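You operate a simulated robot arm through the tools that you are given. There is no shell and no other tool.

Carry out the task below with a simulated robot arm. There is one attempt and no reset: what you move stays moved.

Task
Grease the top of the bearing hub with the red brush.
Fine: brush back, lid back on the grease tub. Set down upright: red brush. A coat counts when it lies all over at full strength: go over it till it gets no stronger.

It is judged by the outcome, as a careful person would: the job done as asked, and still so three seconds after it is handed in. It fails if anything else is knocked over, pushed out of place, dropped, spilled or broken. A push-on lid holds only when it is set on centred and level and pressed home; a screw cap is set on level and turned clockwise until tight.

Robot
A 6-joint arm with a two-finger parallel gripper, fixed in place. Base frame: the origin is on the floor under the middle of its stand, x ahead of it, y to its left, z up; the work surface is at about z = 850. Lengths are in mm, angles in rad, forces in N, time in s.
With the tool pointing down near the work surface it reaches from about 360 to 760 mm from the base axis. Its first joint turns from -1.152 to 1.152 rad. Payload 2.45 kg.
The TCP is the grasp point between the finger pads, 24 mm short of the fingertips. In the tool frame z runs along the fingers and y along their closing line. Largest opening 68 mm; finger width 17, thickness 10; the body of the gripper, 40 by 70 mm, starts 41 mm behind the TCP.
Orientation is told as [roll, pitch, yaw] about the base's x, y, z axes, in that order, counted from this pose: with the fingers straight down and closing along the base's y, the tool's x points along the base's -x, its y along +y and its z along -z.

Tools
- The arm moves only by the tool drive_tool. Its argument "steps" is text: rows parted by semicolons, each of 7 numbers parted by spaces: the shift along the tool's x, y, z in m, then the turn, a rotation vector about the tool's x, y, z in rad, then the finger opening in m, from 0 to 0.068. In form: x y z ax ay az claw; .... A call has 1 to 20 rows; each row is the pose to reach, as a shift and turn from the pose commanded when the call began, along the tool's axes at that moment. A row lasts 0.2 s, in which the tool goes at most 50 mm and 0.15 rad; a call with a longer step from one row to the next is refused whole, and so is a gripper value outside its range. A pose out of reach is approached as far as the arm can. The call stops where the force on the tool passes 40 N (or 10 N more than at its start, if that is more) or the arm is blocked; 0.2 s more then pass. Each finger travels about 108 mm/s and halts on what it meets, pressing with about 45 N; the grip force reading is that of the motor and also rises with nothing between the fingers. The clock runs only during rows and for 0.2 s after the last one: add rows that repeat a pose to give the fingers time. The reply holds the time, the measured pose of the TCP, the force on the tool along the base axes, the opening and the grip force, in the units named above and with some noise, with the torque about the TCP (base axes, N m) and any sound that the robot's microphone picked up.
- Cameras (640 x 400 px; columns grow to the right, rows downward): "scene" is fixed at [181.2, 428.6, 1485.6]; the picture's right is [-0.65, -0.76, 0.00], its down [-0.38, 0.32, -0.87] and it looks along [0.66, -0.56, -0.50] (base axes); focal length 214 px, centre (320, 200). "wrist" rides on the gripper at [84, 11, -75] in the tool frame; the picture's right is [-0.13, 0.99, 0.00], its down [-0.60, -0.08, -0.79] and it looks along [-0.79, -0.10, 0.61] (tool axes); focal length 251 px, centre (320, 200). There is no depth. A picture from a camera that has moved, and an enlarged one, comes with that camera's place and axes in the base frame and with its lens. The place of the scene camera against the robot may be out by one fixed shift of up to 18 mm in any direction.
- get_image(camera): a new picture of that camera. It takes no simulated time.
- enlarge(camera, box): a new picture of the part [left, top, right, bottom] of that camera's present view, enlarged. It takes no simulated time.
- job_done(): hands the job in; it is judged then, once.

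Places have to be worked out from the pictures, the camera data and where the tool is seen. Open the gripper and draw the arm clear of the work before you hand the job in, unless the task says otherwise.

The tools are called after "Call:" as name(argument=value, ...) on one line, values as JSON. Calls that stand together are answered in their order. drive_tool: Moves the arm, as the interface text tells. Its arguments: {"type":"object","properties":{"steps":{"type":"string"}},"required":["steps"]} The other tools are called the same way: get_image (camera) takes a picture; enlarge (camera, box) takes an enlarged picture of a part of a camera's view; job_done () hands the job in.

At the start:

```text
clock: 0.0
eef_pos: [495.6, -81.8, 1312.5]
orientation: [0.0, 0.0, 0.001]
contact_force: [-0.1, -0.8, 1.2]
wrist_torque: [0.0, 0.0, 0.02]
grip_width: 67.7
grasp_force: 0.0
```

scene: 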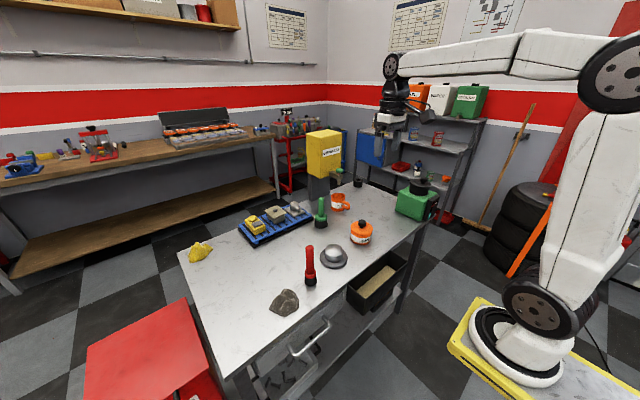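
wrist: 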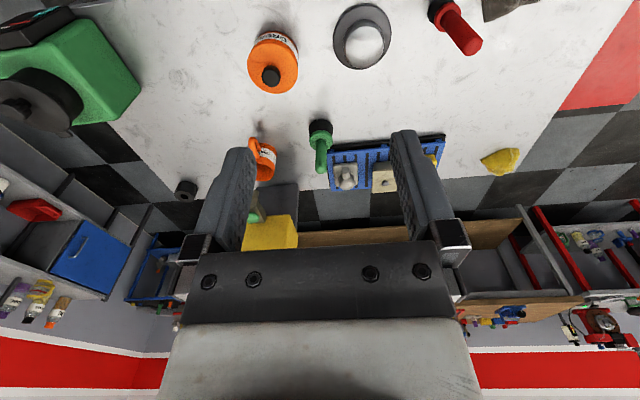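

I see a table with a red brush, a green brush, an orange grease tub, a hub (grey dome) and other things. I take enlarged views to make out the details.

Call:
enlarge(camera="scene", box=[260, 170, 420, 320])

Call:
enlarge(camera="wrist", box=[220, 0, 540, 200])

```text
2.67 times, centred on (340, 245) of scene
camera zoom: at [181.2, 428.6, 1485.6], right [-0.65, -0.76, 0.0], down [-0.38, 0.32, -0.87], along [0.66, -0.56, -0.5], focal length 572 px, centre (267, 80)
```

zoom: 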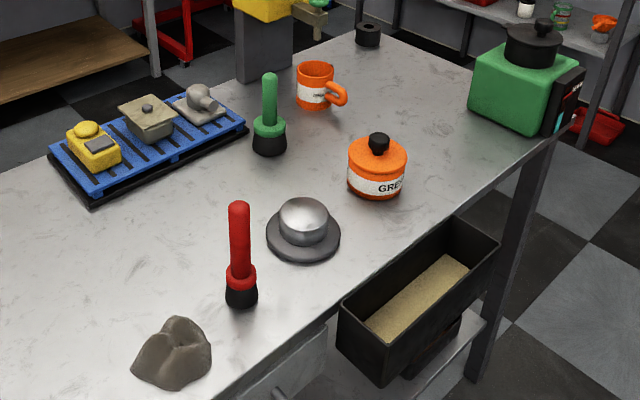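

```text
2.00 times, centred on (380, 100) of wrist
camera zoom: at [413.1, -70.2, 1386.9], right [0.13, 0.99, 0.0], down [0.6, -0.08, 0.79], along [0.79, -0.1, -0.61], focal length 503 px, centre (200, 400)
```

zoom: 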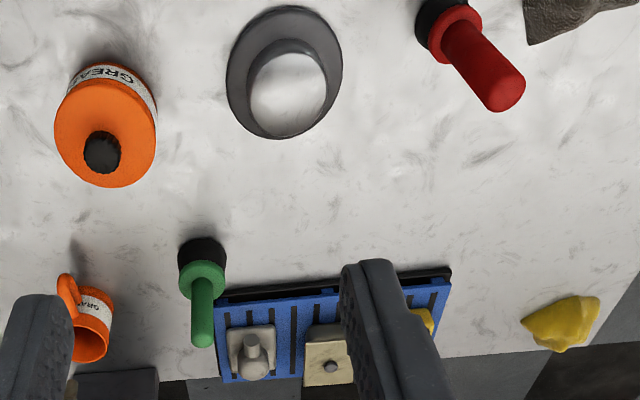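

The layout is roughly clear: tub near (624,-186), hub near (614,-12), red brush near (593,118). I lower the arm to a safe height to look at the tub more closely.

Call:
drive_tool(steps="-0.001 -0.017 0.035 0 0 0 0.068; -0.001 -0.035 0.071 0 0 0 0.068; -0.002 -0.052 0.106 0 0 0 0.068; -0.003 -0.069 0.142 0 0 0 0.068; -0.004 -0.087 0.177 0 0 0 0.068; -0.004 -0.104 0.2125 0 0 0 0.068; -0.004 -0.104 0.2125 0 0 0 0.068")

Call:
get_image(camera="wrist")

Call:
enlarge(camera="wrist", box=[220, 20, 420, 220])

```text
clock: 1.6
eef_pos: [500.3, -185.8, 1098.7]
orientation: [0.001, -0.001, 0.002]
contact_force: [-0.1, 0.8, 0.2]
wrist_torque: [0.0, 0.01, 0.0]
grip_width: 68.2
grasp_force: 0.1
```

```text
taken
camera wrist: at [415.4, -174.5, 1173.7], right [0.13, 0.99, 0.0], down [0.6, -0.08, 0.79], along [0.79, -0.1, -0.61], focal length 251 px, centre (320, 200)
```

wrist: 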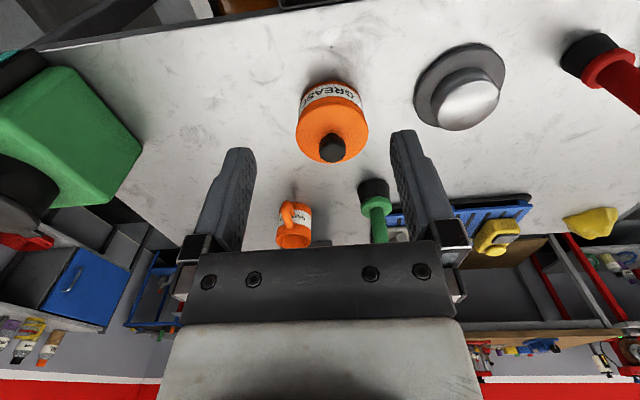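

```text
2.00 times, centred on (320, 120) of wrist
camera zoom: at [415.4, -174.5, 1173.7], right [0.13, 0.99, 0.0], down [0.6, -0.08, 0.79], along [0.79, -0.1, -0.61], focal length 503 px, centre (320, 360)
```

zoom: 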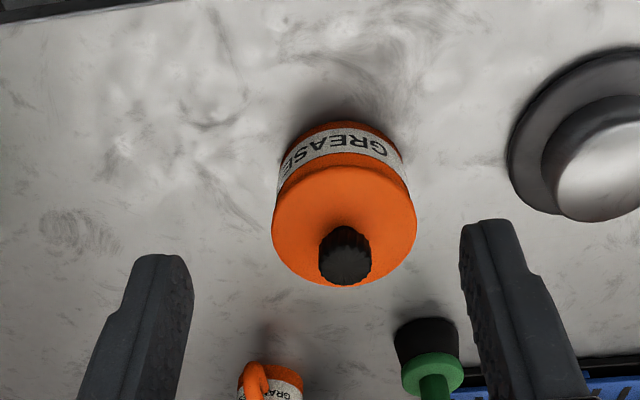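

The lid has a scalloped black knob, so I check more closely whether it is a screw lid or a push-on lid, using both cameras.

Call:
enlarge(camera="scene", box=[340, 210, 385, 250])

Call:
enlarge(camera="wrist", box=[290, 70, 380, 170])

Call:
enlarge(camera="scene", box=[295, 235, 355, 295])

Call:
enlarge(camera="wrist", box=[400, 20, 640, 140])

```text
10.00 times, centred on (362, 230) of scene
camera zoom: at [181.2, 428.6, 1485.6], right [-0.65, -0.76, 0.0], down [-0.38, 0.32, -0.87], along [0.66, -0.56, -0.5], focal length 2145 px, centre (-105, -100)
```

zoom: 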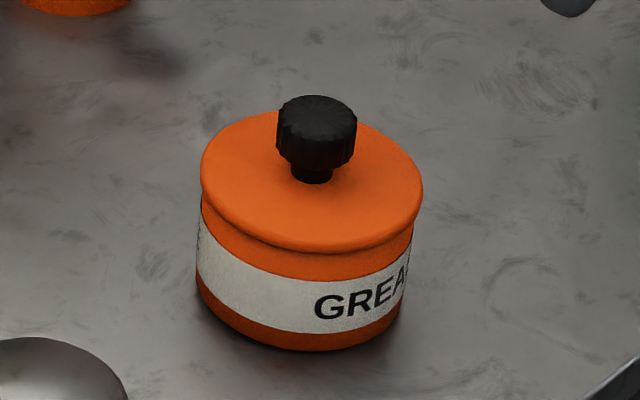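

```text
4.00 times, centred on (335, 120) of wrist
camera zoom: at [415.4, -174.5, 1173.7], right [0.13, 0.99, 0.0], down [0.6, -0.08, 0.79], along [0.79, -0.1, -0.61], focal length 1006 px, centre (260, 520)
```

zoom: 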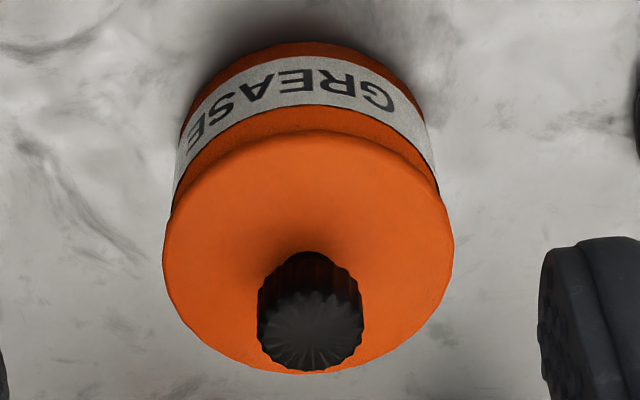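

```text
6.67 times, centred on (325, 265) of scene
camera zoom: at [181.2, 428.6, 1485.6], right [-0.65, -0.76, 0.0], down [-0.38, 0.32, -0.87], along [0.66, -0.56, -0.5], focal length 1430 px, centre (287, -233)
```

zoom: 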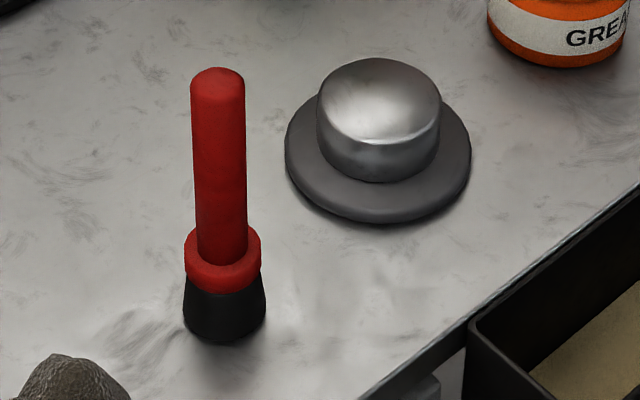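

```text
2.67 times, centred on (520, 80) of wrist
camera zoom: at [415.4, -174.5, 1173.7], right [0.13, 0.99, 0.0], down [0.6, -0.08, 0.79], along [0.79, -0.1, -0.61], focal length 670 px, centre (-213, 520)
```

zoom: 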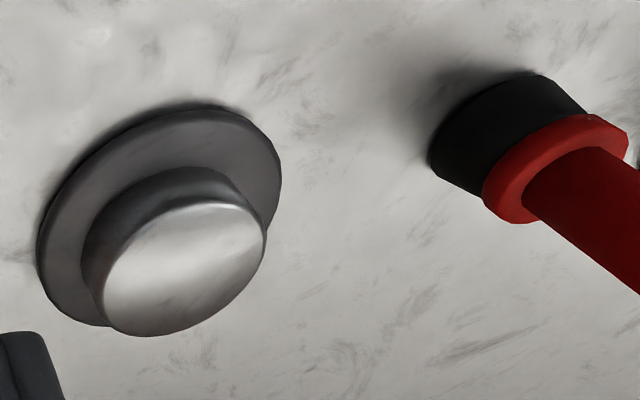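

The lid is a flat overhanging disc with a knob, whose top I triangulate at about (614,-184,953), with the lid top at about z=914. I move to above and slightly behind the knob to refine the alignment.

Call:
drive_tool(steps="-0.034 0.0006 0.023 0 0 0 0.068; -0.067 0.001 0.046 0 0 0 0.068; -0.0997 0.002 0.0687 0 0 0 0.068; -0.0997 0.002 0.0687 0 0 0 0.068")

Call:
get_image(camera="wrist")

Call:
enlarge(camera="wrist", box=[250, 0, 400, 200])

```text
clock: 2.6
eef_pos: [598.7, -184.7, 1030.2]
orientation: [0.0, 0.001, 0.001]
contact_force: [-0.8, -0.3, 0.0]
wrist_torque: [0.01, -0.01, 0.0]
grip_width: 68.0
grasp_force: 0.0
```

```text
taken
camera wrist: at [516.1, -172.7, 1105.6], right [0.13, 0.99, 0.0], down [0.6, -0.08, 0.79], along [0.79, -0.1, -0.61], focal length 251 px, centre (320, 200)
```

wrist: 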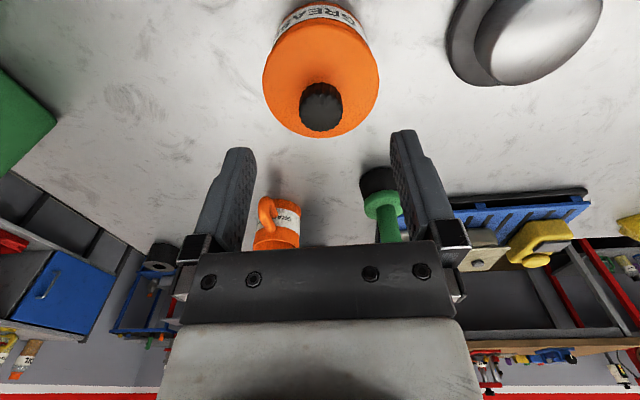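

```text
2.00 times, centred on (325, 100) of wrist
camera zoom: at [516.1, -172.7, 1105.6], right [0.13, 0.99, 0.0], down [0.6, -0.08, 0.79], along [0.79, -0.1, -0.61], focal length 503 px, centre (310, 400)
```

zoom: 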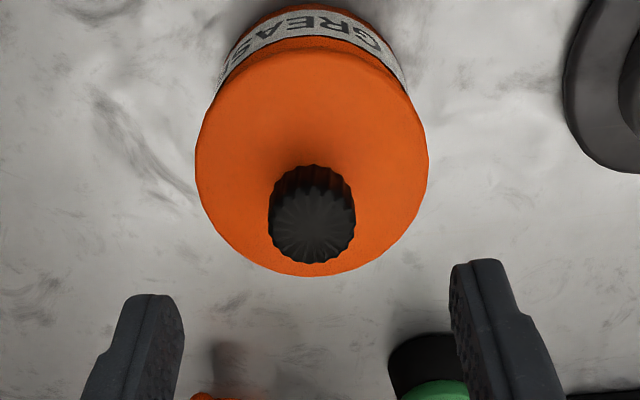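

The knob centre is at about (615,-185) with its top near z=953, and the fingers are well clear of it. I go over it, descend to TCP z≈941 and close the gripper.

Call:
drive_tool(steps="-0.016 -0.0005 0.02 0 0 0 0.068; -0.016 -0.0005 0.05 0 0 0 0.068; -0.016 -0.0005 0.075 0 0 0 0.068; -0.016 -0.0005 0.0885 0 0 0 0.068; -0.016 -0.0005 0.0885 0 0 0 0.068")

Call:
get_image(camera="wrist")

Call:
enlarge(camera="scene", box=[325, 190, 405, 260])

```text
clock: 3.8
eef_pos: [617.1, -183.1, 942.3]
orientation: [0.0, 0.0, 0.002]
contact_force: [-0.1, 0.4, -0.3]
wrist_torque: [-0.03, 0.01, -0.03]
grip_width: 68.2
grasp_force: 0.0
```

```text
taken
camera wrist: at [532.9, -171.9, 1017.3], right [0.13, 0.99, 0.0], down [0.6, -0.08, 0.79], along [0.79, -0.1, -0.61], focal length 251 px, centre (320, 200)
```

wrist: 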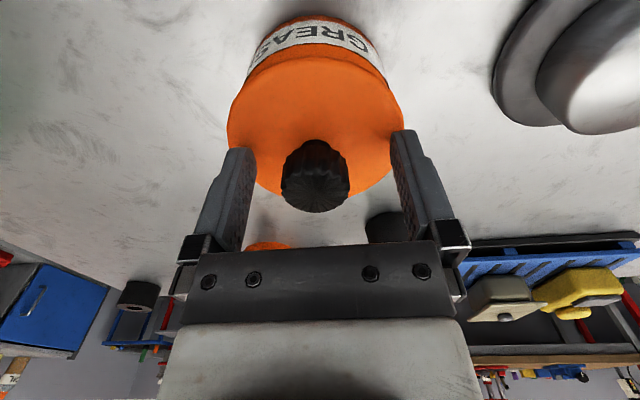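

```text
5.71 times, centred on (365, 225) of scene
camera zoom: at [181.2, 428.6, 1485.6], right [-0.65, -0.76, 0.0], down [-0.38, 0.32, -0.87], along [0.66, -0.56, -0.5], focal length 1226 px, centre (63, 57)
```

zoom: 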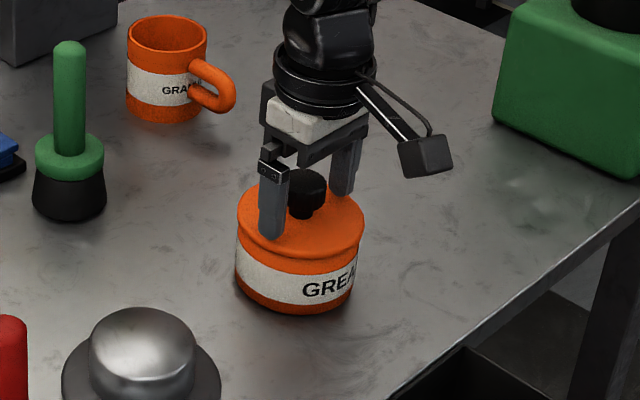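

The fingers straddle the knob with about a millimetre of offset. I close on the knob without moving.

Call:
drive_tool(steps="0 0 0 0 0 0 0.04; 0 0 0 0 0 0 0.0; 0 0 0 0 0 0 0.0; 0 0 0 0 0 0 0.0")

Call:
enlarge(camera="scene", box=[325, 190, 405, 260])

```text
clock: 4.8
eef_pos: [617.0, -183.5, 942.7]
orientation: [-0.001, 0.0, 0.002]
contact_force: [0.6, 0.6, -0.7]
wrist_torque: [-0.02, -0.01, -0.03]
grip_width: 30.2
grasp_force: 43.8
heard: snap
```

```text
5.71 times, centred on (365, 225) of scene
camera zoom: at [181.2, 428.6, 1485.6], right [-0.65, -0.76, 0.0], down [-0.38, 0.32, -0.87], along [0.66, -0.56, -0.5], focal length 1226 px, centre (63, 57)
```

zoom: 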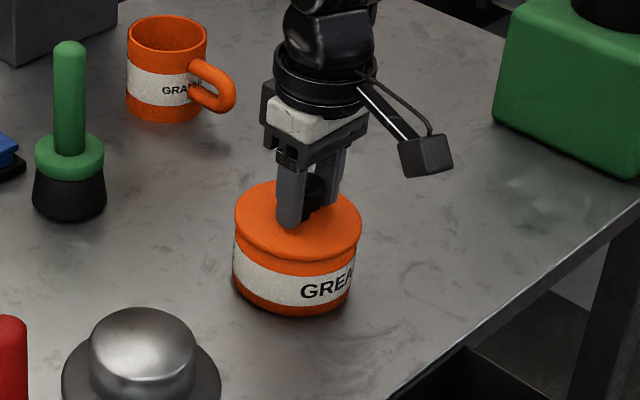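

The grip is firm at 30.2 mm on the knob, and the "snap" suggests a push-on lid that has come loose. I lift slowly a little to check.

Call:
drive_tool(steps="0 0 -0.002 0 0 0 0.0; 0 0 -0.004 0 0 0 0.0; 0 0 -0.007 0 0 0 0.0; 0 0 -0.01 0 0 0 0.0; 0 0 -0.01 0 0 0 0.0")

Call:
enlarge(camera="scene", box=[325, 190, 405, 260])

Call:
get_image(camera="wrist")

```text
clock: 6.0
eef_pos: [617.2, -183.7, 953.1]
orientation: [0.0, 0.001, 0.002]
contact_force: [0.3, 0.2, -0.2]
wrist_torque: [-0.02, 0.0, 0.02]
grip_width: 30.2
grasp_force: 43.5
```

```text
5.71 times, centred on (365, 225) of scene
camera zoom: at [181.2, 428.6, 1485.6], right [-0.65, -0.76, 0.0], down [-0.38, 0.32, -0.87], along [0.66, -0.56, -0.5], focal length 1226 px, centre (63, 57)
```

zoom: 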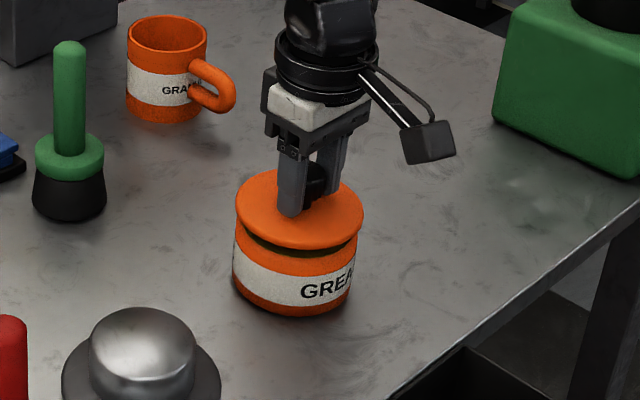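

```text
taken
camera wrist: at [533.0, -172.3, 1027.6], right [0.13, 0.99, 0.0], down [0.6, -0.08, 0.79], along [0.79, -0.1, -0.61], focal length 251 px, centre (320, 200)
```

wrist: 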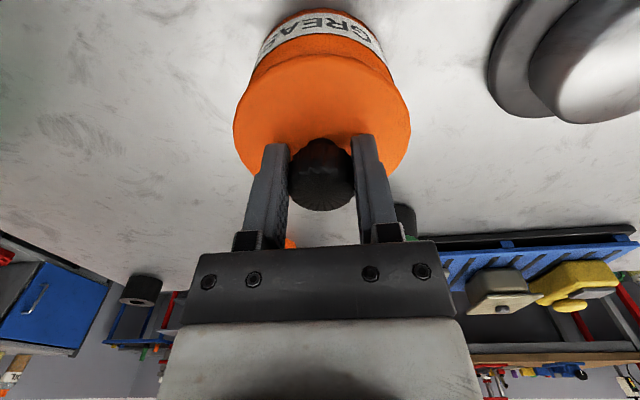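

The lid came off cleanly, with the tub left standing. I raise the lid, carry it to the free area near (600,-310) and lower it to just above the table.

Call:
drive_tool(steps="0 0 -0.025 0 0 0 0.0; 0 0 -0.055 0 0 0 0.0; 0.004 -0.03 -0.055 0 0 0 0.0; 0.008 -0.062 -0.055 0 0 0 0.0; 0.012 -0.094 -0.055 0 0 0 0.0; 0.017 -0.126 -0.055 0 0 0 0.0; 0.017 -0.126 -0.025 0 0 0 0.0; 0.017 -0.126 0.01 0 0 0 0.0; 0.017 -0.126 0.035 0 0 0 0.0; 0.017 -0.126 0.045 0 0 0 0.0; 0.017 -0.126 0.045 0 0 0 0.0")

Call:
get_image(camera="scene")

Call:
enlarge(camera="scene", box=[340, 180, 440, 260])

Call:
get_image(camera="wrist")

```text
clock: 8.4
eef_pos: [599.6, -310.8, 907.0]
orientation: [-0.002, -0.001, 0.002]
contact_force: [-0.1, -0.2, -0.4]
wrist_torque: [-0.03, 0.02, 0.02]
grip_width: 30.4
grasp_force: 44.1
```

```text
taken
```

scene: 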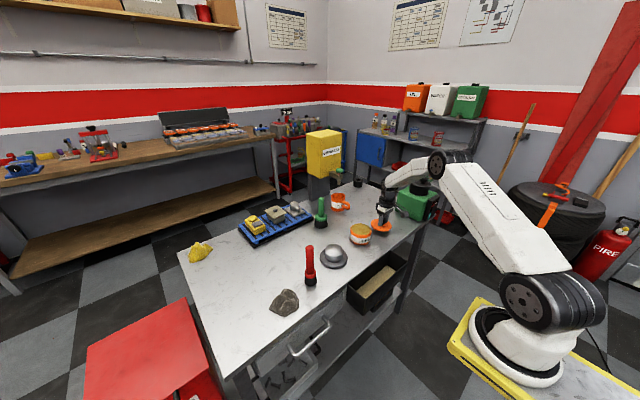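

```text
5.00 times, centred on (390, 220) of scene
camera zoom: at [181.2, 428.6, 1485.6], right [-0.65, -0.76, 0.0], down [-0.38, 0.32, -0.87], along [0.66, -0.56, -0.5], focal length 1072 px, centre (-30, 100)
```

zoom: 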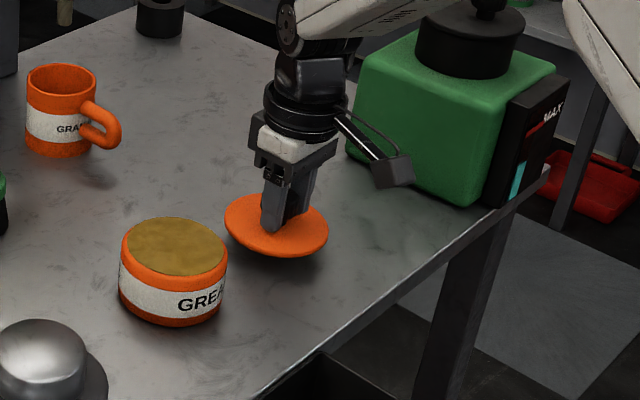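

```text
taken
camera wrist: at [517.1, -300.5, 982.4], right [0.13, 0.99, 0.0], down [0.6, -0.08, 0.79], along [0.79, -0.1, -0.61], focal length 251 px, centre (320, 200)
```

wrist: 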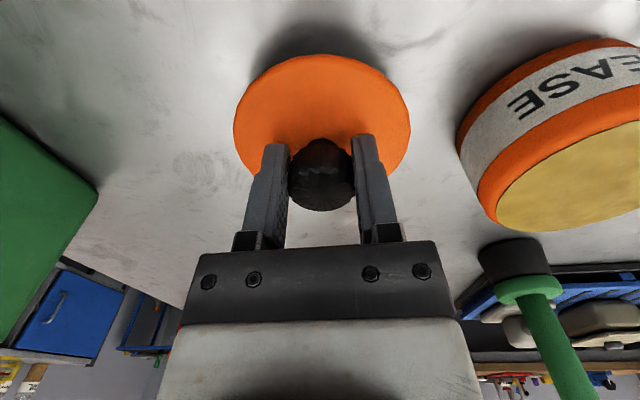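

The tub is full of grease nearly to the rim, and the lid hovers just above the table. I lower it in small steps, watching the force.

Call:
drive_tool(steps="0 0 0.002 0 0 0 0.0; 0 0 0.004 0 0 0 0.0; 0 0 0.006 0 0 0 0.0; 0 0 0.008 0 0 0 0.0; 0 0 0.009 0 0 0 0.0; 0 0 0.010 0 0 0 0.0")

Call:
enlarge(camera="scene", box=[370, 200, 420, 240])

```text
clock: 9.8
eef_pos: [599.7, -310.5, 897.1]
orientation: [-0.002, -0.002, 0.003]
contact_force: [0.0, -0.4, -0.1]
wrist_torque: [0.03, 0.01, 0.0]
grip_width: 30.4
grasp_force: 44.0
```

```text
10.00 times, centred on (395, 220) of scene
camera zoom: at [181.2, 428.6, 1485.6], right [-0.65, -0.76, 0.0], down [-0.38, 0.32, -0.87], along [0.66, -0.56, -0.5], focal length 2145 px, centre (-430, 0)
```

zoom: 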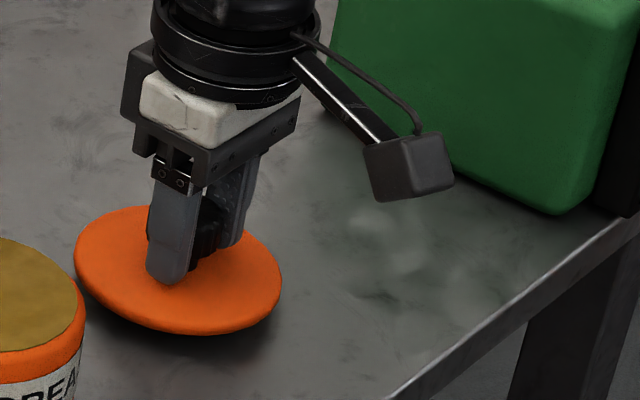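

There is no contact yet, and the lid still seems a few millimetres above the table. I continue down in 1 mm steps.

Call:
drive_tool(steps="0 0 0.001 0 0 0 0.0; 0 0 0.002 0 0 0 0.0; 0 0 0.003 0 0 0 0.0; 0 0 0.004 0 0 0 0.0; 0 0 0.005 0 0 0 0.0")

Call:
enlarge(camera="scene", box=[370, 200, 420, 240])

```text
clock: 11.0
eef_pos: [599.6, -309.2, 892.8]
orientation: [0.0, 0.0, 0.003]
contact_force: [0.4, -0.1, -0.1]
wrist_torque: [0.03, 0.0, -0.05]
grip_width: 30.3
grasp_force: 43.8
```

```text
10.00 times, centred on (395, 220) of scene
camera zoom: at [181.2, 428.6, 1485.6], right [-0.65, -0.76, 0.0], down [-0.38, 0.32, -0.87], along [0.66, -0.56, -0.5], focal length 2145 px, centre (-430, 0)
```

zoom: 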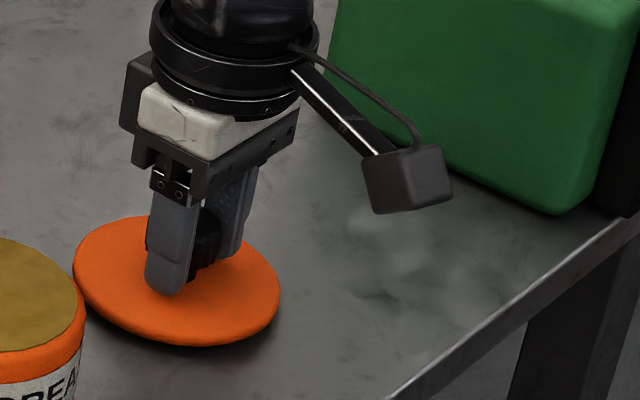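

Still no contact force, but the shadow gap is small now. I continue in 1 mm steps down to about z=888.

Call:
drive_tool(steps="0 0 0.001 0 0 0 0.0; 0 0 0.002 0 0 0 0.0; 0 0 0.003 0 0 0 0.0; 0 0 0.004 0 0 0 0.0")

Call:
enlarge(camera="scene", box=[370, 200, 420, 240])

```text
clock: 12.0
eef_pos: [600.5, -309.7, 889.6]
orientation: [0.002, -0.001, 0.003]
contact_force: [0.1, 0.1, -0.6]
wrist_torque: [0.03, -0.02, 0.01]
grip_width: 30.7
grasp_force: 44.4
```

```text
10.00 times, centred on (395, 220) of scene
camera zoom: at [181.2, 428.6, 1485.6], right [-0.65, -0.76, 0.0], down [-0.38, 0.32, -0.87], along [0.66, -0.56, -0.5], focal length 2145 px, centre (-430, 0)
```

zoom: 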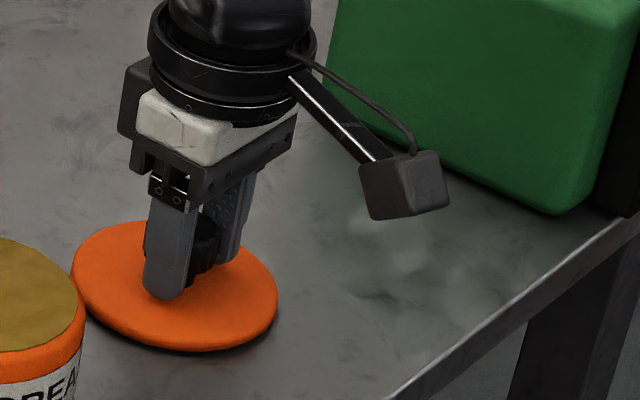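

No force yet; the lid is nearly at the table. I continue with 1 mm steps.

Call:
drive_tool(steps="0 0 0.001 0 0 0 0.0; 0 0 0.002 0 0 0 0.0; 0 0 0.003 0 0 0 0.0")

Call:
enlarge(camera="scene", box=[370, 200, 420, 240])

```text
clock: 12.8
eef_pos: [600.9, -309.8, 887.4]
orientation: [0.0, -0.003, 0.0]
contact_force: [-3.3, 1.8, 10.6]
wrist_torque: [0.1, 0.13, -0.01]
grip_width: 30.3
grasp_force: 44.0
```

```text
10.00 times, centred on (395, 220) of scene
camera zoom: at [180.9, 428.8, 1485.6], right [-0.65, -0.76, 0.0], down [-0.38, 0.32, -0.87], along [0.66, -0.56, -0.5], focal length 2145 px, centre (-430, 0)
```

zoom: 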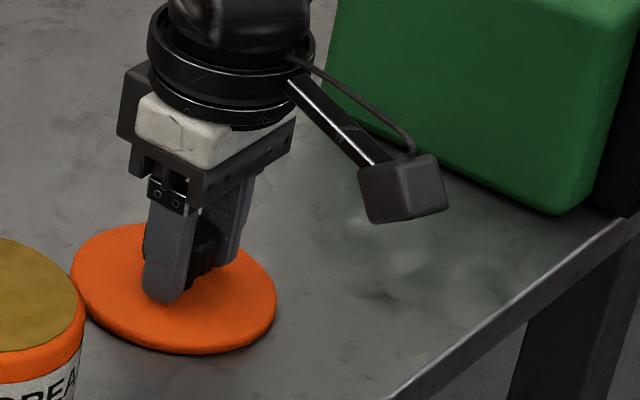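

Contact at about z=887 (10.6 N), so the lid is on the table. I relieve the pressure a little, open the fingers and go straight up.

Call:
drive_tool(steps="0 0 -0.0008 0 0 0 0.0; 0 0 -0.0008 0 0 0 0.04; 0 0 -0.0008 0 0 0 0.068; 0 0 -0.0008 0 0 0 0.068; 0 0 -0.03 0 0 0 0.068; 0 0 -0.07 0 0 0 0.068; 0 0 -0.115 0 0 0 0.068; 0 0 -0.16 0 0 0 0.068; 0 0 -0.16 0 0 0 0.068")

Call:
enlarge(camera="scene", box=[340, 180, 440, 260])

Call:
get_image(camera="wrist")

```text
clock: 14.8
eef_pos: [598.6, -311.3, 1047.9]
orientation: [0.0, 0.001, 0.003]
contact_force: [0.5, -0.7, 0.0]
wrist_torque: [0.0, 0.0, 0.01]
grip_width: 67.9
grasp_force: 0.1
```

```text
5.00 times, centred on (390, 220) of scene
camera zoom: at [181.2, 428.6, 1485.6], right [-0.65, -0.76, 0.0], down [-0.38, 0.32, -0.87], along [0.66, -0.56, -0.5], focal length 1072 px, centre (-30, 100)
```

zoom: 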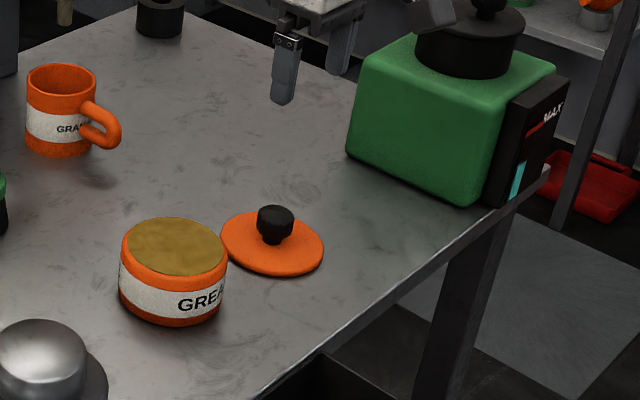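

```text
taken
camera wrist: at [516.1, -299.7, 1122.6], right [0.13, 0.99, 0.0], down [0.6, -0.08, 0.79], along [0.79, -0.1, -0.61], focal length 251 px, centre (320, 200)
```

wrist: 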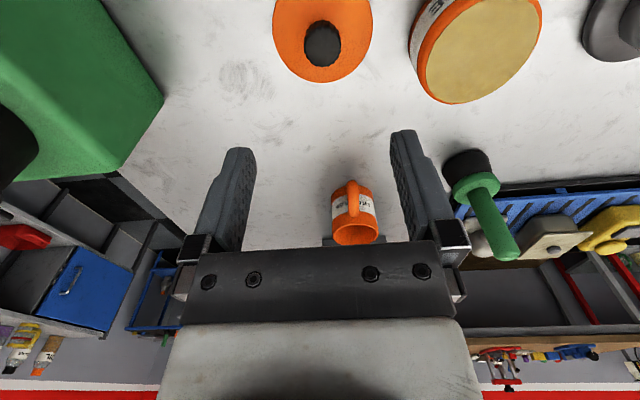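

The lid stands safely on the table. I rise to z≈1110 and go to a viewing pose in front of the red brush.

Call:
drive_tool(steps="0 0 -0.03 0 0 0 0.068; 0 0 -0.06 0 0 0 0.068; 0.012 0.042 -0.06 0 0 0 0.068; 0.024 0.084 -0.06 0 0 0 0.068; 0.036 0.126 -0.06 0 0 0 0.068; 0.048 0.168 -0.06 0 0 0 0.068; 0.060 0.210 -0.06 0 0 0 0.068; 0.072 0.252 -0.06 0 0 0 0.068; 0.084 0.294 -0.06 0 0 0 0.068; 0.096 0.336 -0.06 0 0 0 0.068; 0.108 0.378 -0.06 0 0 0 0.068; 0.118 0.420 -0.06 0 0 0 0.068; 0.118 0.420 -0.06 0 0 0 0.068")

Call:
get_image(camera="wrist")

Call:
enlarge(camera="wrist", box=[220, 0, 420, 240])

Call:
enlarge(camera="scene", box=[280, 180, 400, 310])

```text
clock: 17.6
eef_pos: [480.3, 110.2, 1103.7]
orientation: [-0.001, 0.0, 0.0]
contact_force: [-0.2, -0.1, 0.1]
wrist_torque: [0.0, -0.01, 0.0]
grip_width: 68.2
grasp_force: 0.1
```

```text
taken
camera wrist: at [396.6, 121.5, 1178.7], right [0.13, 0.99, 0.0], down [0.6, -0.08, 0.79], along [0.79, -0.1, -0.61], focal length 251 px, centre (320, 200)
```

wrist: 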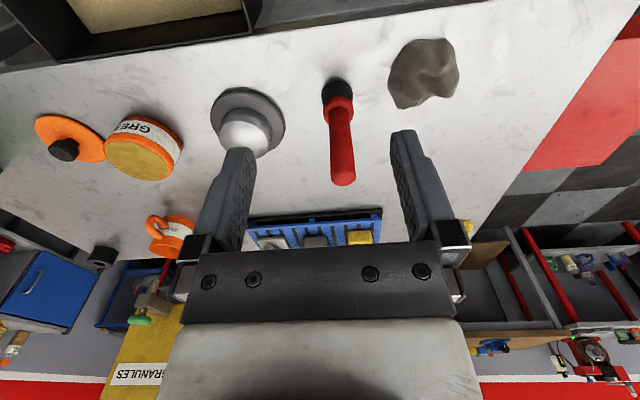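

```text
1.67 times, centred on (320, 120) of wrist
camera zoom: at [396.6, 121.5, 1178.7], right [0.13, 0.99, 0.0], down [0.6, -0.08, 0.79], along [0.79, -0.1, -0.61], focal length 419 px, centre (320, 333)
```

zoom: 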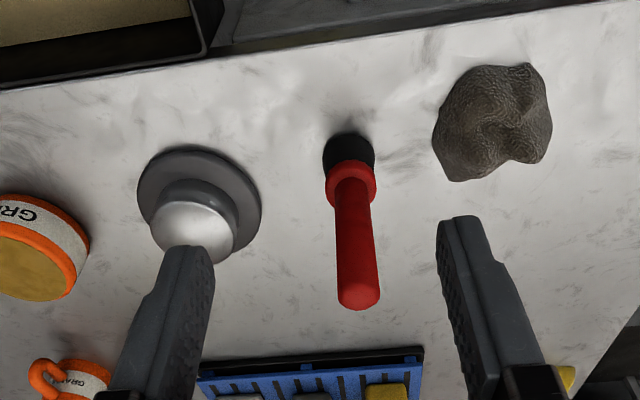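

```text
3.08 times, centred on (340, 245) of scene
camera zoom: at [181.2, 428.7, 1485.6], right [-0.65, -0.76, 0.0], down [-0.38, 0.32, -0.87], along [0.66, -0.56, -0.5], focal length 660 px, centre (258, 62)
```

zoom: 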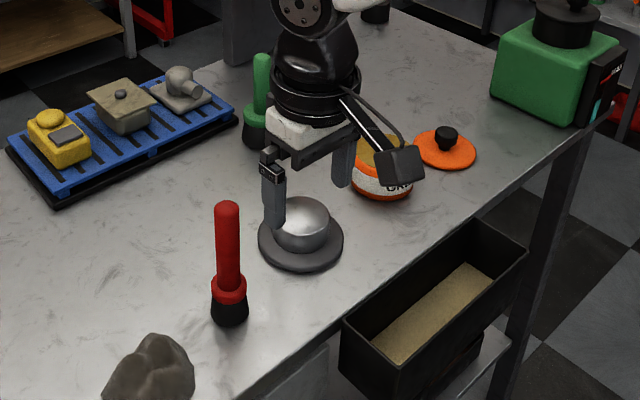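

The brush stands at about (590,122) with its top near z=1000. I move closer above it to refine the alignment.

Call:
drive_tool(steps="-0.03 0.004 0.006 0 0 0 0.068; -0.06 0.008 0.012 0 0 0 0.068; -0.08 0.012 0.022 0 0 0 0.068; -0.08 0.012 0.022 0 0 0 0.068")

Call:
enlarge(camera="wrist", box=[220, 0, 420, 240])

Call:
enlarge(camera="scene", box=[290, 220, 350, 300])

```text
clock: 18.6
eef_pos: [561.2, 121.6, 1086.1]
orientation: [-0.002, -0.003, 0.002]
contact_force: [-0.2, 0.0, 0.5]
wrist_torque: [-0.02, 0.0, 0.02]
grip_width: 67.8
grasp_force: 0.1
```

```text
1.67 times, centred on (320, 120) of wrist
camera zoom: at [478.3, 133.1, 1159.1], right [0.13, 0.99, 0.0], down [0.6, -0.08, 0.79], along [0.79, -0.1, -0.61], focal length 419 px, centre (320, 333)
```

zoom: 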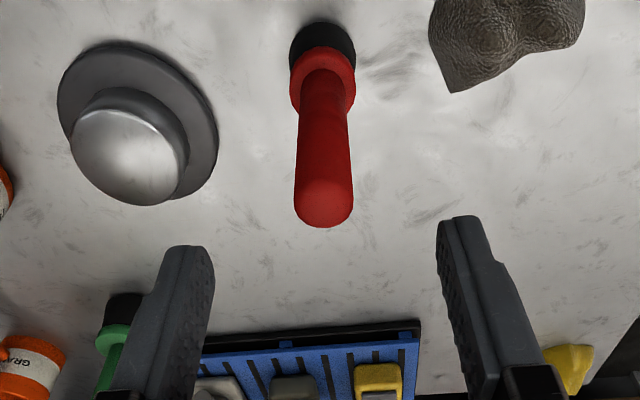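

```text
5.00 times, centred on (320, 260) of scene
camera zoom: at [181.2, 428.6, 1485.6], right [-0.65, -0.76, 0.0], down [-0.38, 0.32, -0.87], along [0.66, -0.56, -0.5], focal length 1072 px, centre (320, -100)
```

zoom: 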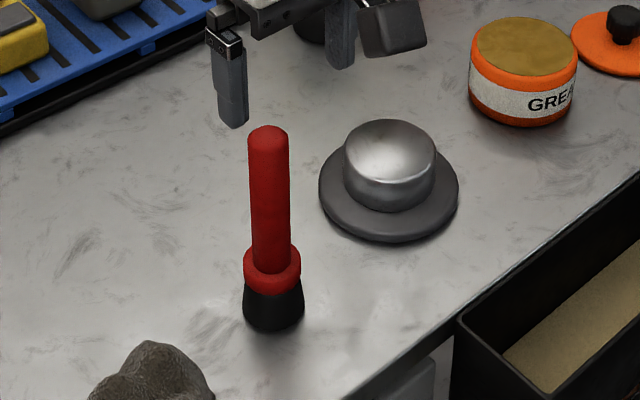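

The triangulated brush height is uncertain (top z 1000–1015), so I view it from a steeper angle by moving 40 mm further forward at the same safe height.

Call:
drive_tool(steps="-0.02 0 0 0 0 0 0.068; -0.04 0 0 0 0 0 0.068; -0.04 0 0 0 0 0 0.068")

Call:
enlarge(camera="wrist", box=[220, 0, 420, 240])

Call:
get_image(camera="wrist")

```text
clock: 19.4
eef_pos: [599.1, 121.5, 1082.9]
orientation: [0.0, -0.001, 0.001]
contact_force: [0.1, -0.8, -0.3]
wrist_torque: [0.01, -0.02, -0.03]
grip_width: 68.0
grasp_force: 0.0
```

```text
1.67 times, centred on (320, 120) of wrist
camera zoom: at [517.1, 133.6, 1158.1], right [0.13, 0.99, 0.0], down [0.6, -0.08, 0.79], along [0.79, -0.1, -0.61], focal length 419 px, centre (320, 333)
```

zoom: 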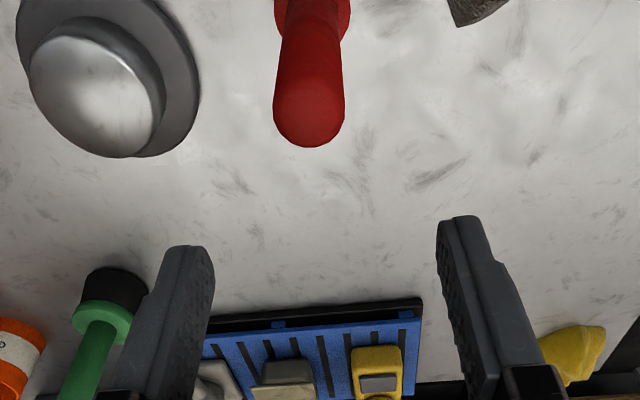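

```text
taken
camera wrist: at [517.1, 133.6, 1158.1], right [0.13, 0.99, 0.0], down [0.6, -0.08, 0.79], along [0.79, -0.1, -0.61], focal length 251 px, centre (320, 200)
```

wrist: 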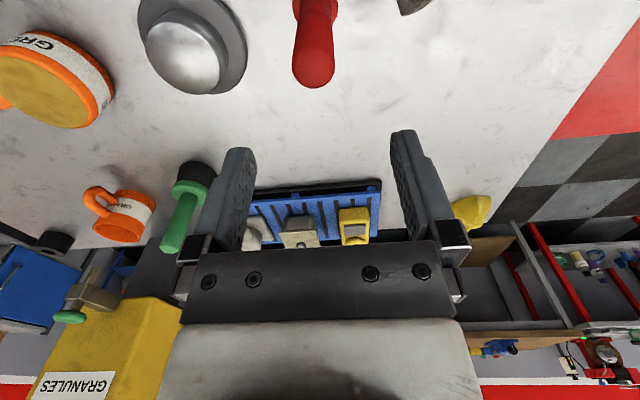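

My best estimate is that the brush axis is at about (584,121.5) with its top near z≈1008. I shift back over it and descend partway to TCP z≈1000 with open fingers, then check centring.

Call:
drive_tool(steps="0.016 0 0 0 0 0 0.068; 0.016 0 0.03 0 0 0 0.068; 0.016 0 0.055 0 0 0 0.068; 0.016 0 0.08 0 0 0 0.068; 0.016 0 0.08 0 0 0 0.068")

Call:
get_image(camera="wrist")

Call:
enlarge(camera="scene", box=[280, 200, 360, 300])

```text
clock: 20.6
eef_pos: [585.5, 122.4, 1003.8]
orientation: [0.001, 0.002, 0.002]
contact_force: [-0.3, 0.6, 0.0]
wrist_torque: [0.01, -0.04, 0.0]
grip_width: 67.7
grasp_force: 0.2
```

```text
taken
camera wrist: at [501.7, 133.7, 1078.9], right [0.13, 0.99, 0.0], down [0.6, -0.08, 0.79], along [0.79, -0.1, -0.61], focal length 251 px, centre (320, 200)
```

wrist: 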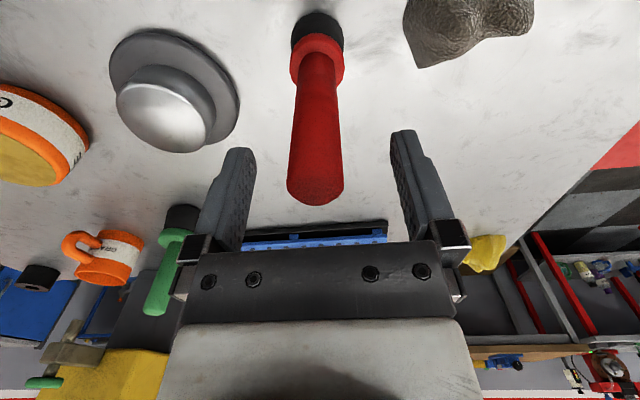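

```text
4.00 times, centred on (320, 250) of scene
camera zoom: at [181.2, 428.6, 1485.6], right [-0.65, -0.76, 0.0], down [-0.38, 0.32, -0.87], along [0.66, -0.56, -0.5], focal length 858 px, centre (320, 0)
```

zoom: 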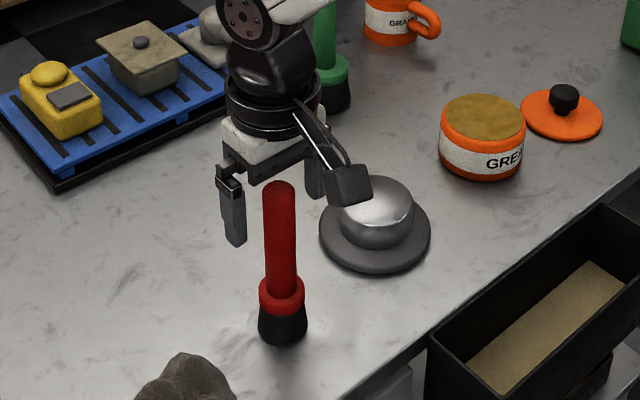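

The handle top projects almost exactly at the TCP point (top z≈1004), about 1.5 mm to -y of centre. I correct that, descend to z≈975 and close on the handle.

Call:
drive_tool(steps="0 -0.0015 0.012 0 0 0 0.068; 0 -0.0015 0.029 0 0 0 0.068; 0 -0.0015 0.029 0 0 0 0.068; 0 -0.0015 0.029 0 0 0 0.04; 0 -0.0015 0.029 0 0 0 0.02; 0 -0.0015 0.029 0 0 0 0.0; 0 -0.0015 0.029 0 0 0 0.0")

Call:
get_image(camera="wrist")

Call:
enlarge(camera="scene", box=[280, 200, 360, 300])

```text
clock: 22.2
eef_pos: [584.4, 121.0, 975.1]
orientation: [0.0, 0.0, 0.001]
contact_force: [0.3, -0.7, 0.9]
wrist_torque: [-0.09, -0.01, 0.06]
grip_width: 24.8
grasp_force: 40.8
```

```text
taken
camera wrist: at [502.0, 132.7, 1050.4], right [0.13, 0.99, 0.0], down [0.6, -0.08, 0.79], along [0.79, -0.1, -0.61], focal length 251 px, centre (320, 200)
```

wrist: 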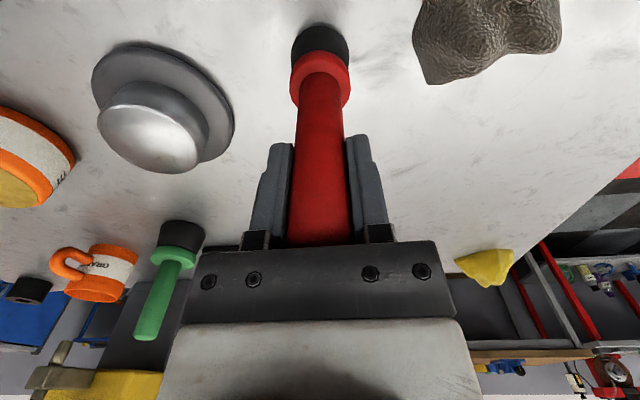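

```text
4.00 times, centred on (320, 250) of scene
camera zoom: at [181.2, 428.6, 1485.6], right [-0.65, -0.76, 0.0], down [-0.38, 0.32, -0.87], along [0.66, -0.56, -0.5], focal length 858 px, centre (320, 0)
```

zoom: 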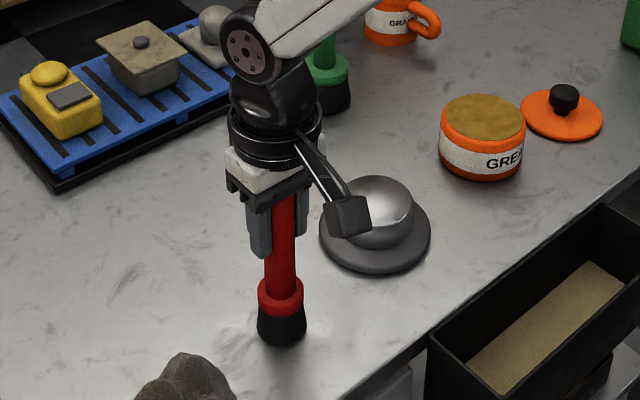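

The brush is gripped at 24.8 mm with the TCP at (584.4,121.0,975.1), the pose to return it to. I lift it carefully and check that it comes up straight.

Call:
drive_tool(steps="0 0 -0.005 0 0 0 0.0; 0 0 -0.015 0 0 0 0.0; 0 0 -0.035 0 0 0 0.0; 0 0 -0.065 0 0 0 0.0; 0 0 -0.1 0 0 0 0.0; 0 0 -0.1 0 0 0 0.0")

Call:
get_image(camera="wrist")

Call:
enlarge(camera="scene", box=[280, 180, 380, 300])

```text
clock: 23.6
eef_pos: [583.9, 117.4, 1073.7]
orientation: [0.001, 0.001, 0.0]
contact_force: [-0.1, 0.6, -1.1]
wrist_torque: [0.01, -0.03, 0.03]
grip_width: 24.4
grasp_force: 40.4
```

```text
taken
camera wrist: at [501.3, 130.7, 1149.1], right [0.13, 0.99, 0.0], down [0.6, -0.08, 0.79], along [0.79, -0.1, -0.61], focal length 251 px, centre (320, 200)
```

wrist: 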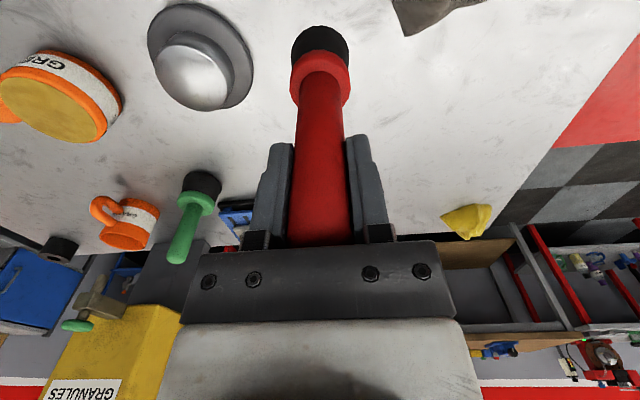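

```text
3.33 times, centred on (330, 240) of scene
camera zoom: at [181.2, 428.6, 1485.6], right [-0.65, -0.76, 0.0], down [-0.38, 0.32, -0.87], along [0.66, -0.56, -0.5], focal length 715 px, centre (287, 67)
```

zoom: 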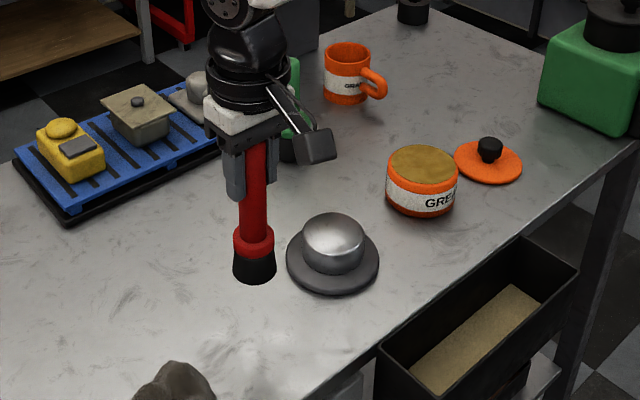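

The brush is held straight. I raise slightly and carry it over to above the grease tub at (615,-184), staying well above the hub.

Call:
drive_tool(steps="0 0 -0.015 0 0 0 0.0; -0.004 -0.038 -0.015 0 0 0 0.0; -0.008 -0.076 -0.015 0 0 0 0.0; -0.012 -0.114 -0.015 0 0 0 0.0; -0.016 -0.152 -0.015 0 0 0 0.0; -0.02 -0.19 -0.015 0 0 0 0.0; -0.024 -0.228 -0.015 0 0 0 0.0; -0.028 -0.266 -0.015 0 0 0 0.0; -0.031 -0.305 -0.015 0 0 0 0.0; -0.031 -0.305 -0.015 0 0 0 0.0")

Call:
get_image(camera="wrist")

Call:
enlarge(camera="scene", box=[320, 160, 420, 270])

```text
clock: 25.8
eef_pos: [614.8, -186.5, 1089.7]
orientation: [0.001, 0.0, 0.001]
contact_force: [0.1, 0.1, -0.7]
wrist_torque: [0.02, 0.02, -0.02]
grip_width: 24.9
grasp_force: 40.7
```

```text
taken
camera wrist: at [532.0, -174.9, 1164.4], right [0.13, 0.99, 0.0], down [0.6, -0.08, 0.79], along [0.79, -0.1, -0.61], focal length 251 px, centre (320, 200)
```

wrist: 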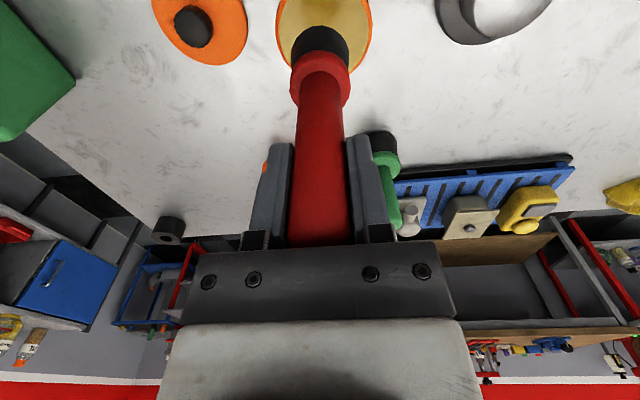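

```text
3.64 times, centred on (370, 215) of scene
camera zoom: at [181.3, 428.6, 1485.6], right [-0.65, -0.76, 0.0], down [-0.38, 0.32, -0.87], along [0.66, -0.56, -0.5], focal length 780 px, centre (138, 146)
```

zoom: 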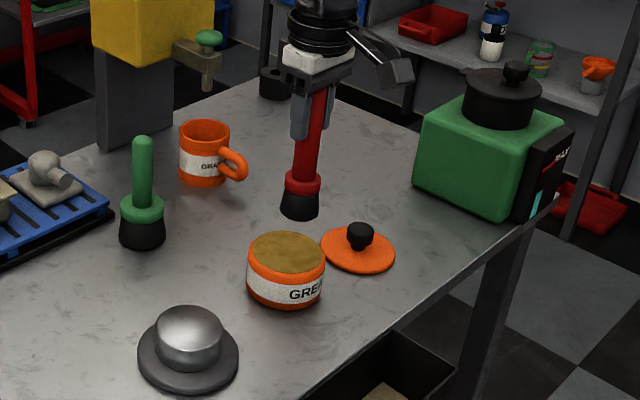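

The brush hangs over the tub opening, roughly 2–3 mm to -y of centre. I correct that and descend to just above the grease surface to check.

Call:
drive_tool(steps="0 0.002 0.02 0 0 0 0.0; 0 0.002 0.04 0 0 0 0.0; 0 0.002 0.054 0 0 0 0.0; 0 0.002 0.054 0 0 0 0.0")

Call:
enlarge(camera="scene", box=[330, 190, 400, 260])

Call:
enlarge(camera="wrist", box=[240, 0, 400, 120])

```text
clock: 26.8
eef_pos: [616.0, -184.3, 1034.7]
orientation: [0.0, -0.001, 0.001]
contact_force: [0.3, -0.4, -0.7]
wrist_torque: [0.02, -0.02, 0.04]
grip_width: 25.0
grasp_force: 40.3
```

```text
5.71 times, centred on (365, 225) of scene
camera zoom: at [181.2, 428.6, 1485.6], right [-0.65, -0.76, 0.0], down [-0.38, 0.32, -0.87], along [0.66, -0.56, -0.5], focal length 1226 px, centre (63, 57)
```

zoom: 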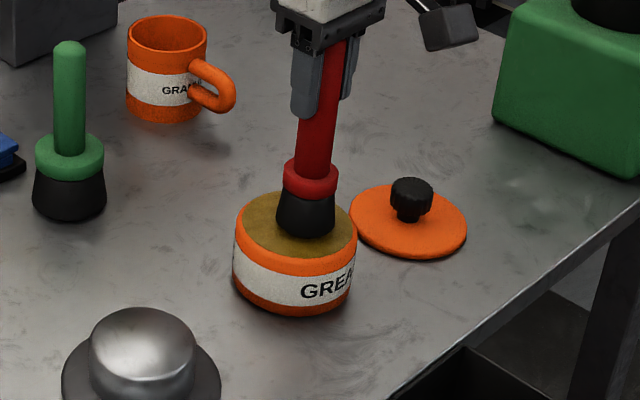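

```text
3.33 times, centred on (320, 60) of wrist
camera zoom: at [533.0, -172.6, 1110.5], right [0.13, 0.99, 0.0], down [0.6, -0.08, 0.79], along [0.79, -0.1, -0.61], focal length 838 px, centre (320, 667)
```

zoom: 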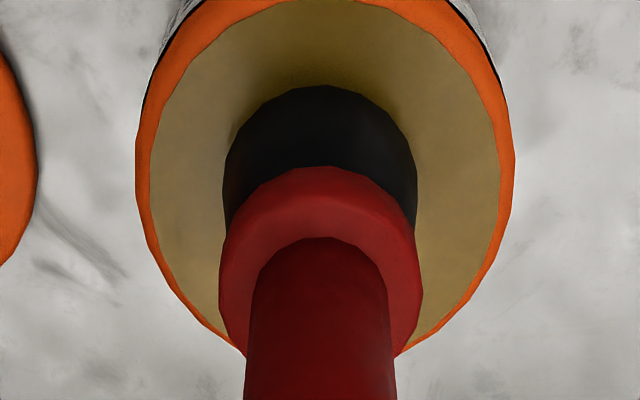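

The brush is well centred over the opening and just above the grease. I lower it in small steps into the grease, watching the force.

Call:
drive_tool(steps="0 0 0.004 0 0 0 0.0; 0 0 0.008 0 0 0 0.0; 0 0 0.011 0 0 0 0.0; 0 0 0.014 0 0 0 0.0")

Call:
enlarge(camera="scene", box=[330, 190, 400, 260])

Call:
enlarge(camera="wrist", box=[240, 0, 400, 120])

```text
clock: 27.8
eef_pos: [617.4, -184.1, 1024.5]
orientation: [-0.004, -0.014, 0.003]
contact_force: [0.1, 0.7, 31.5]
wrist_torque: [0.12, -0.3, -0.09]
grip_width: 25.0
grasp_force: 41.3
```

```text
5.71 times, centred on (365, 225) of scene
camera zoom: at [180.6, 428.8, 1485.7], right [-0.65, -0.76, 0.0], down [-0.38, 0.32, -0.87], along [0.66, -0.56, -0.5], focal length 1226 px, centre (63, 57)
```

zoom: 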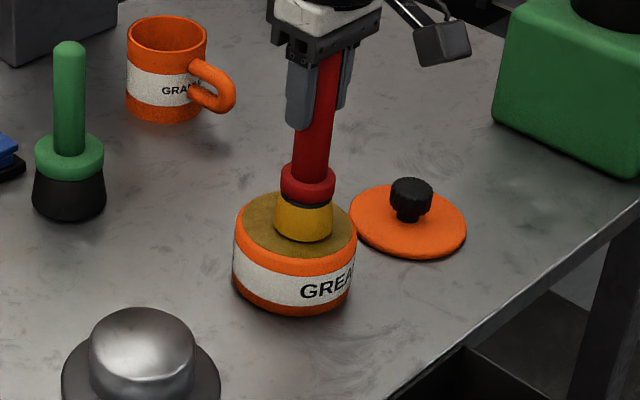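

```text
3.33 times, centred on (320, 60) of wrist
camera zoom: at [534.5, -171.6, 1099.6], right [0.13, 0.99, 0.0], down [0.59, -0.08, 0.8], along [0.79, -0.1, -0.6], focal length 838 px, centre (320, 667)
```

zoom: 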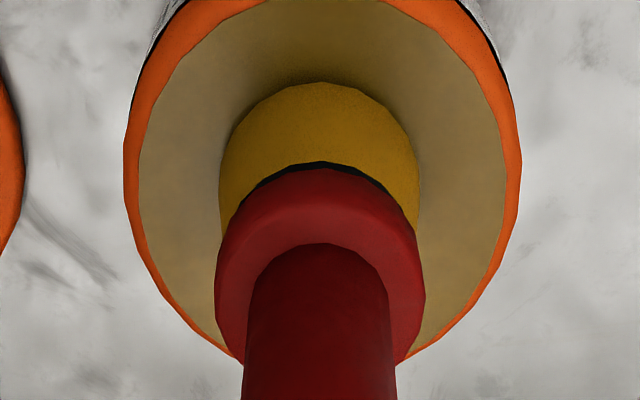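

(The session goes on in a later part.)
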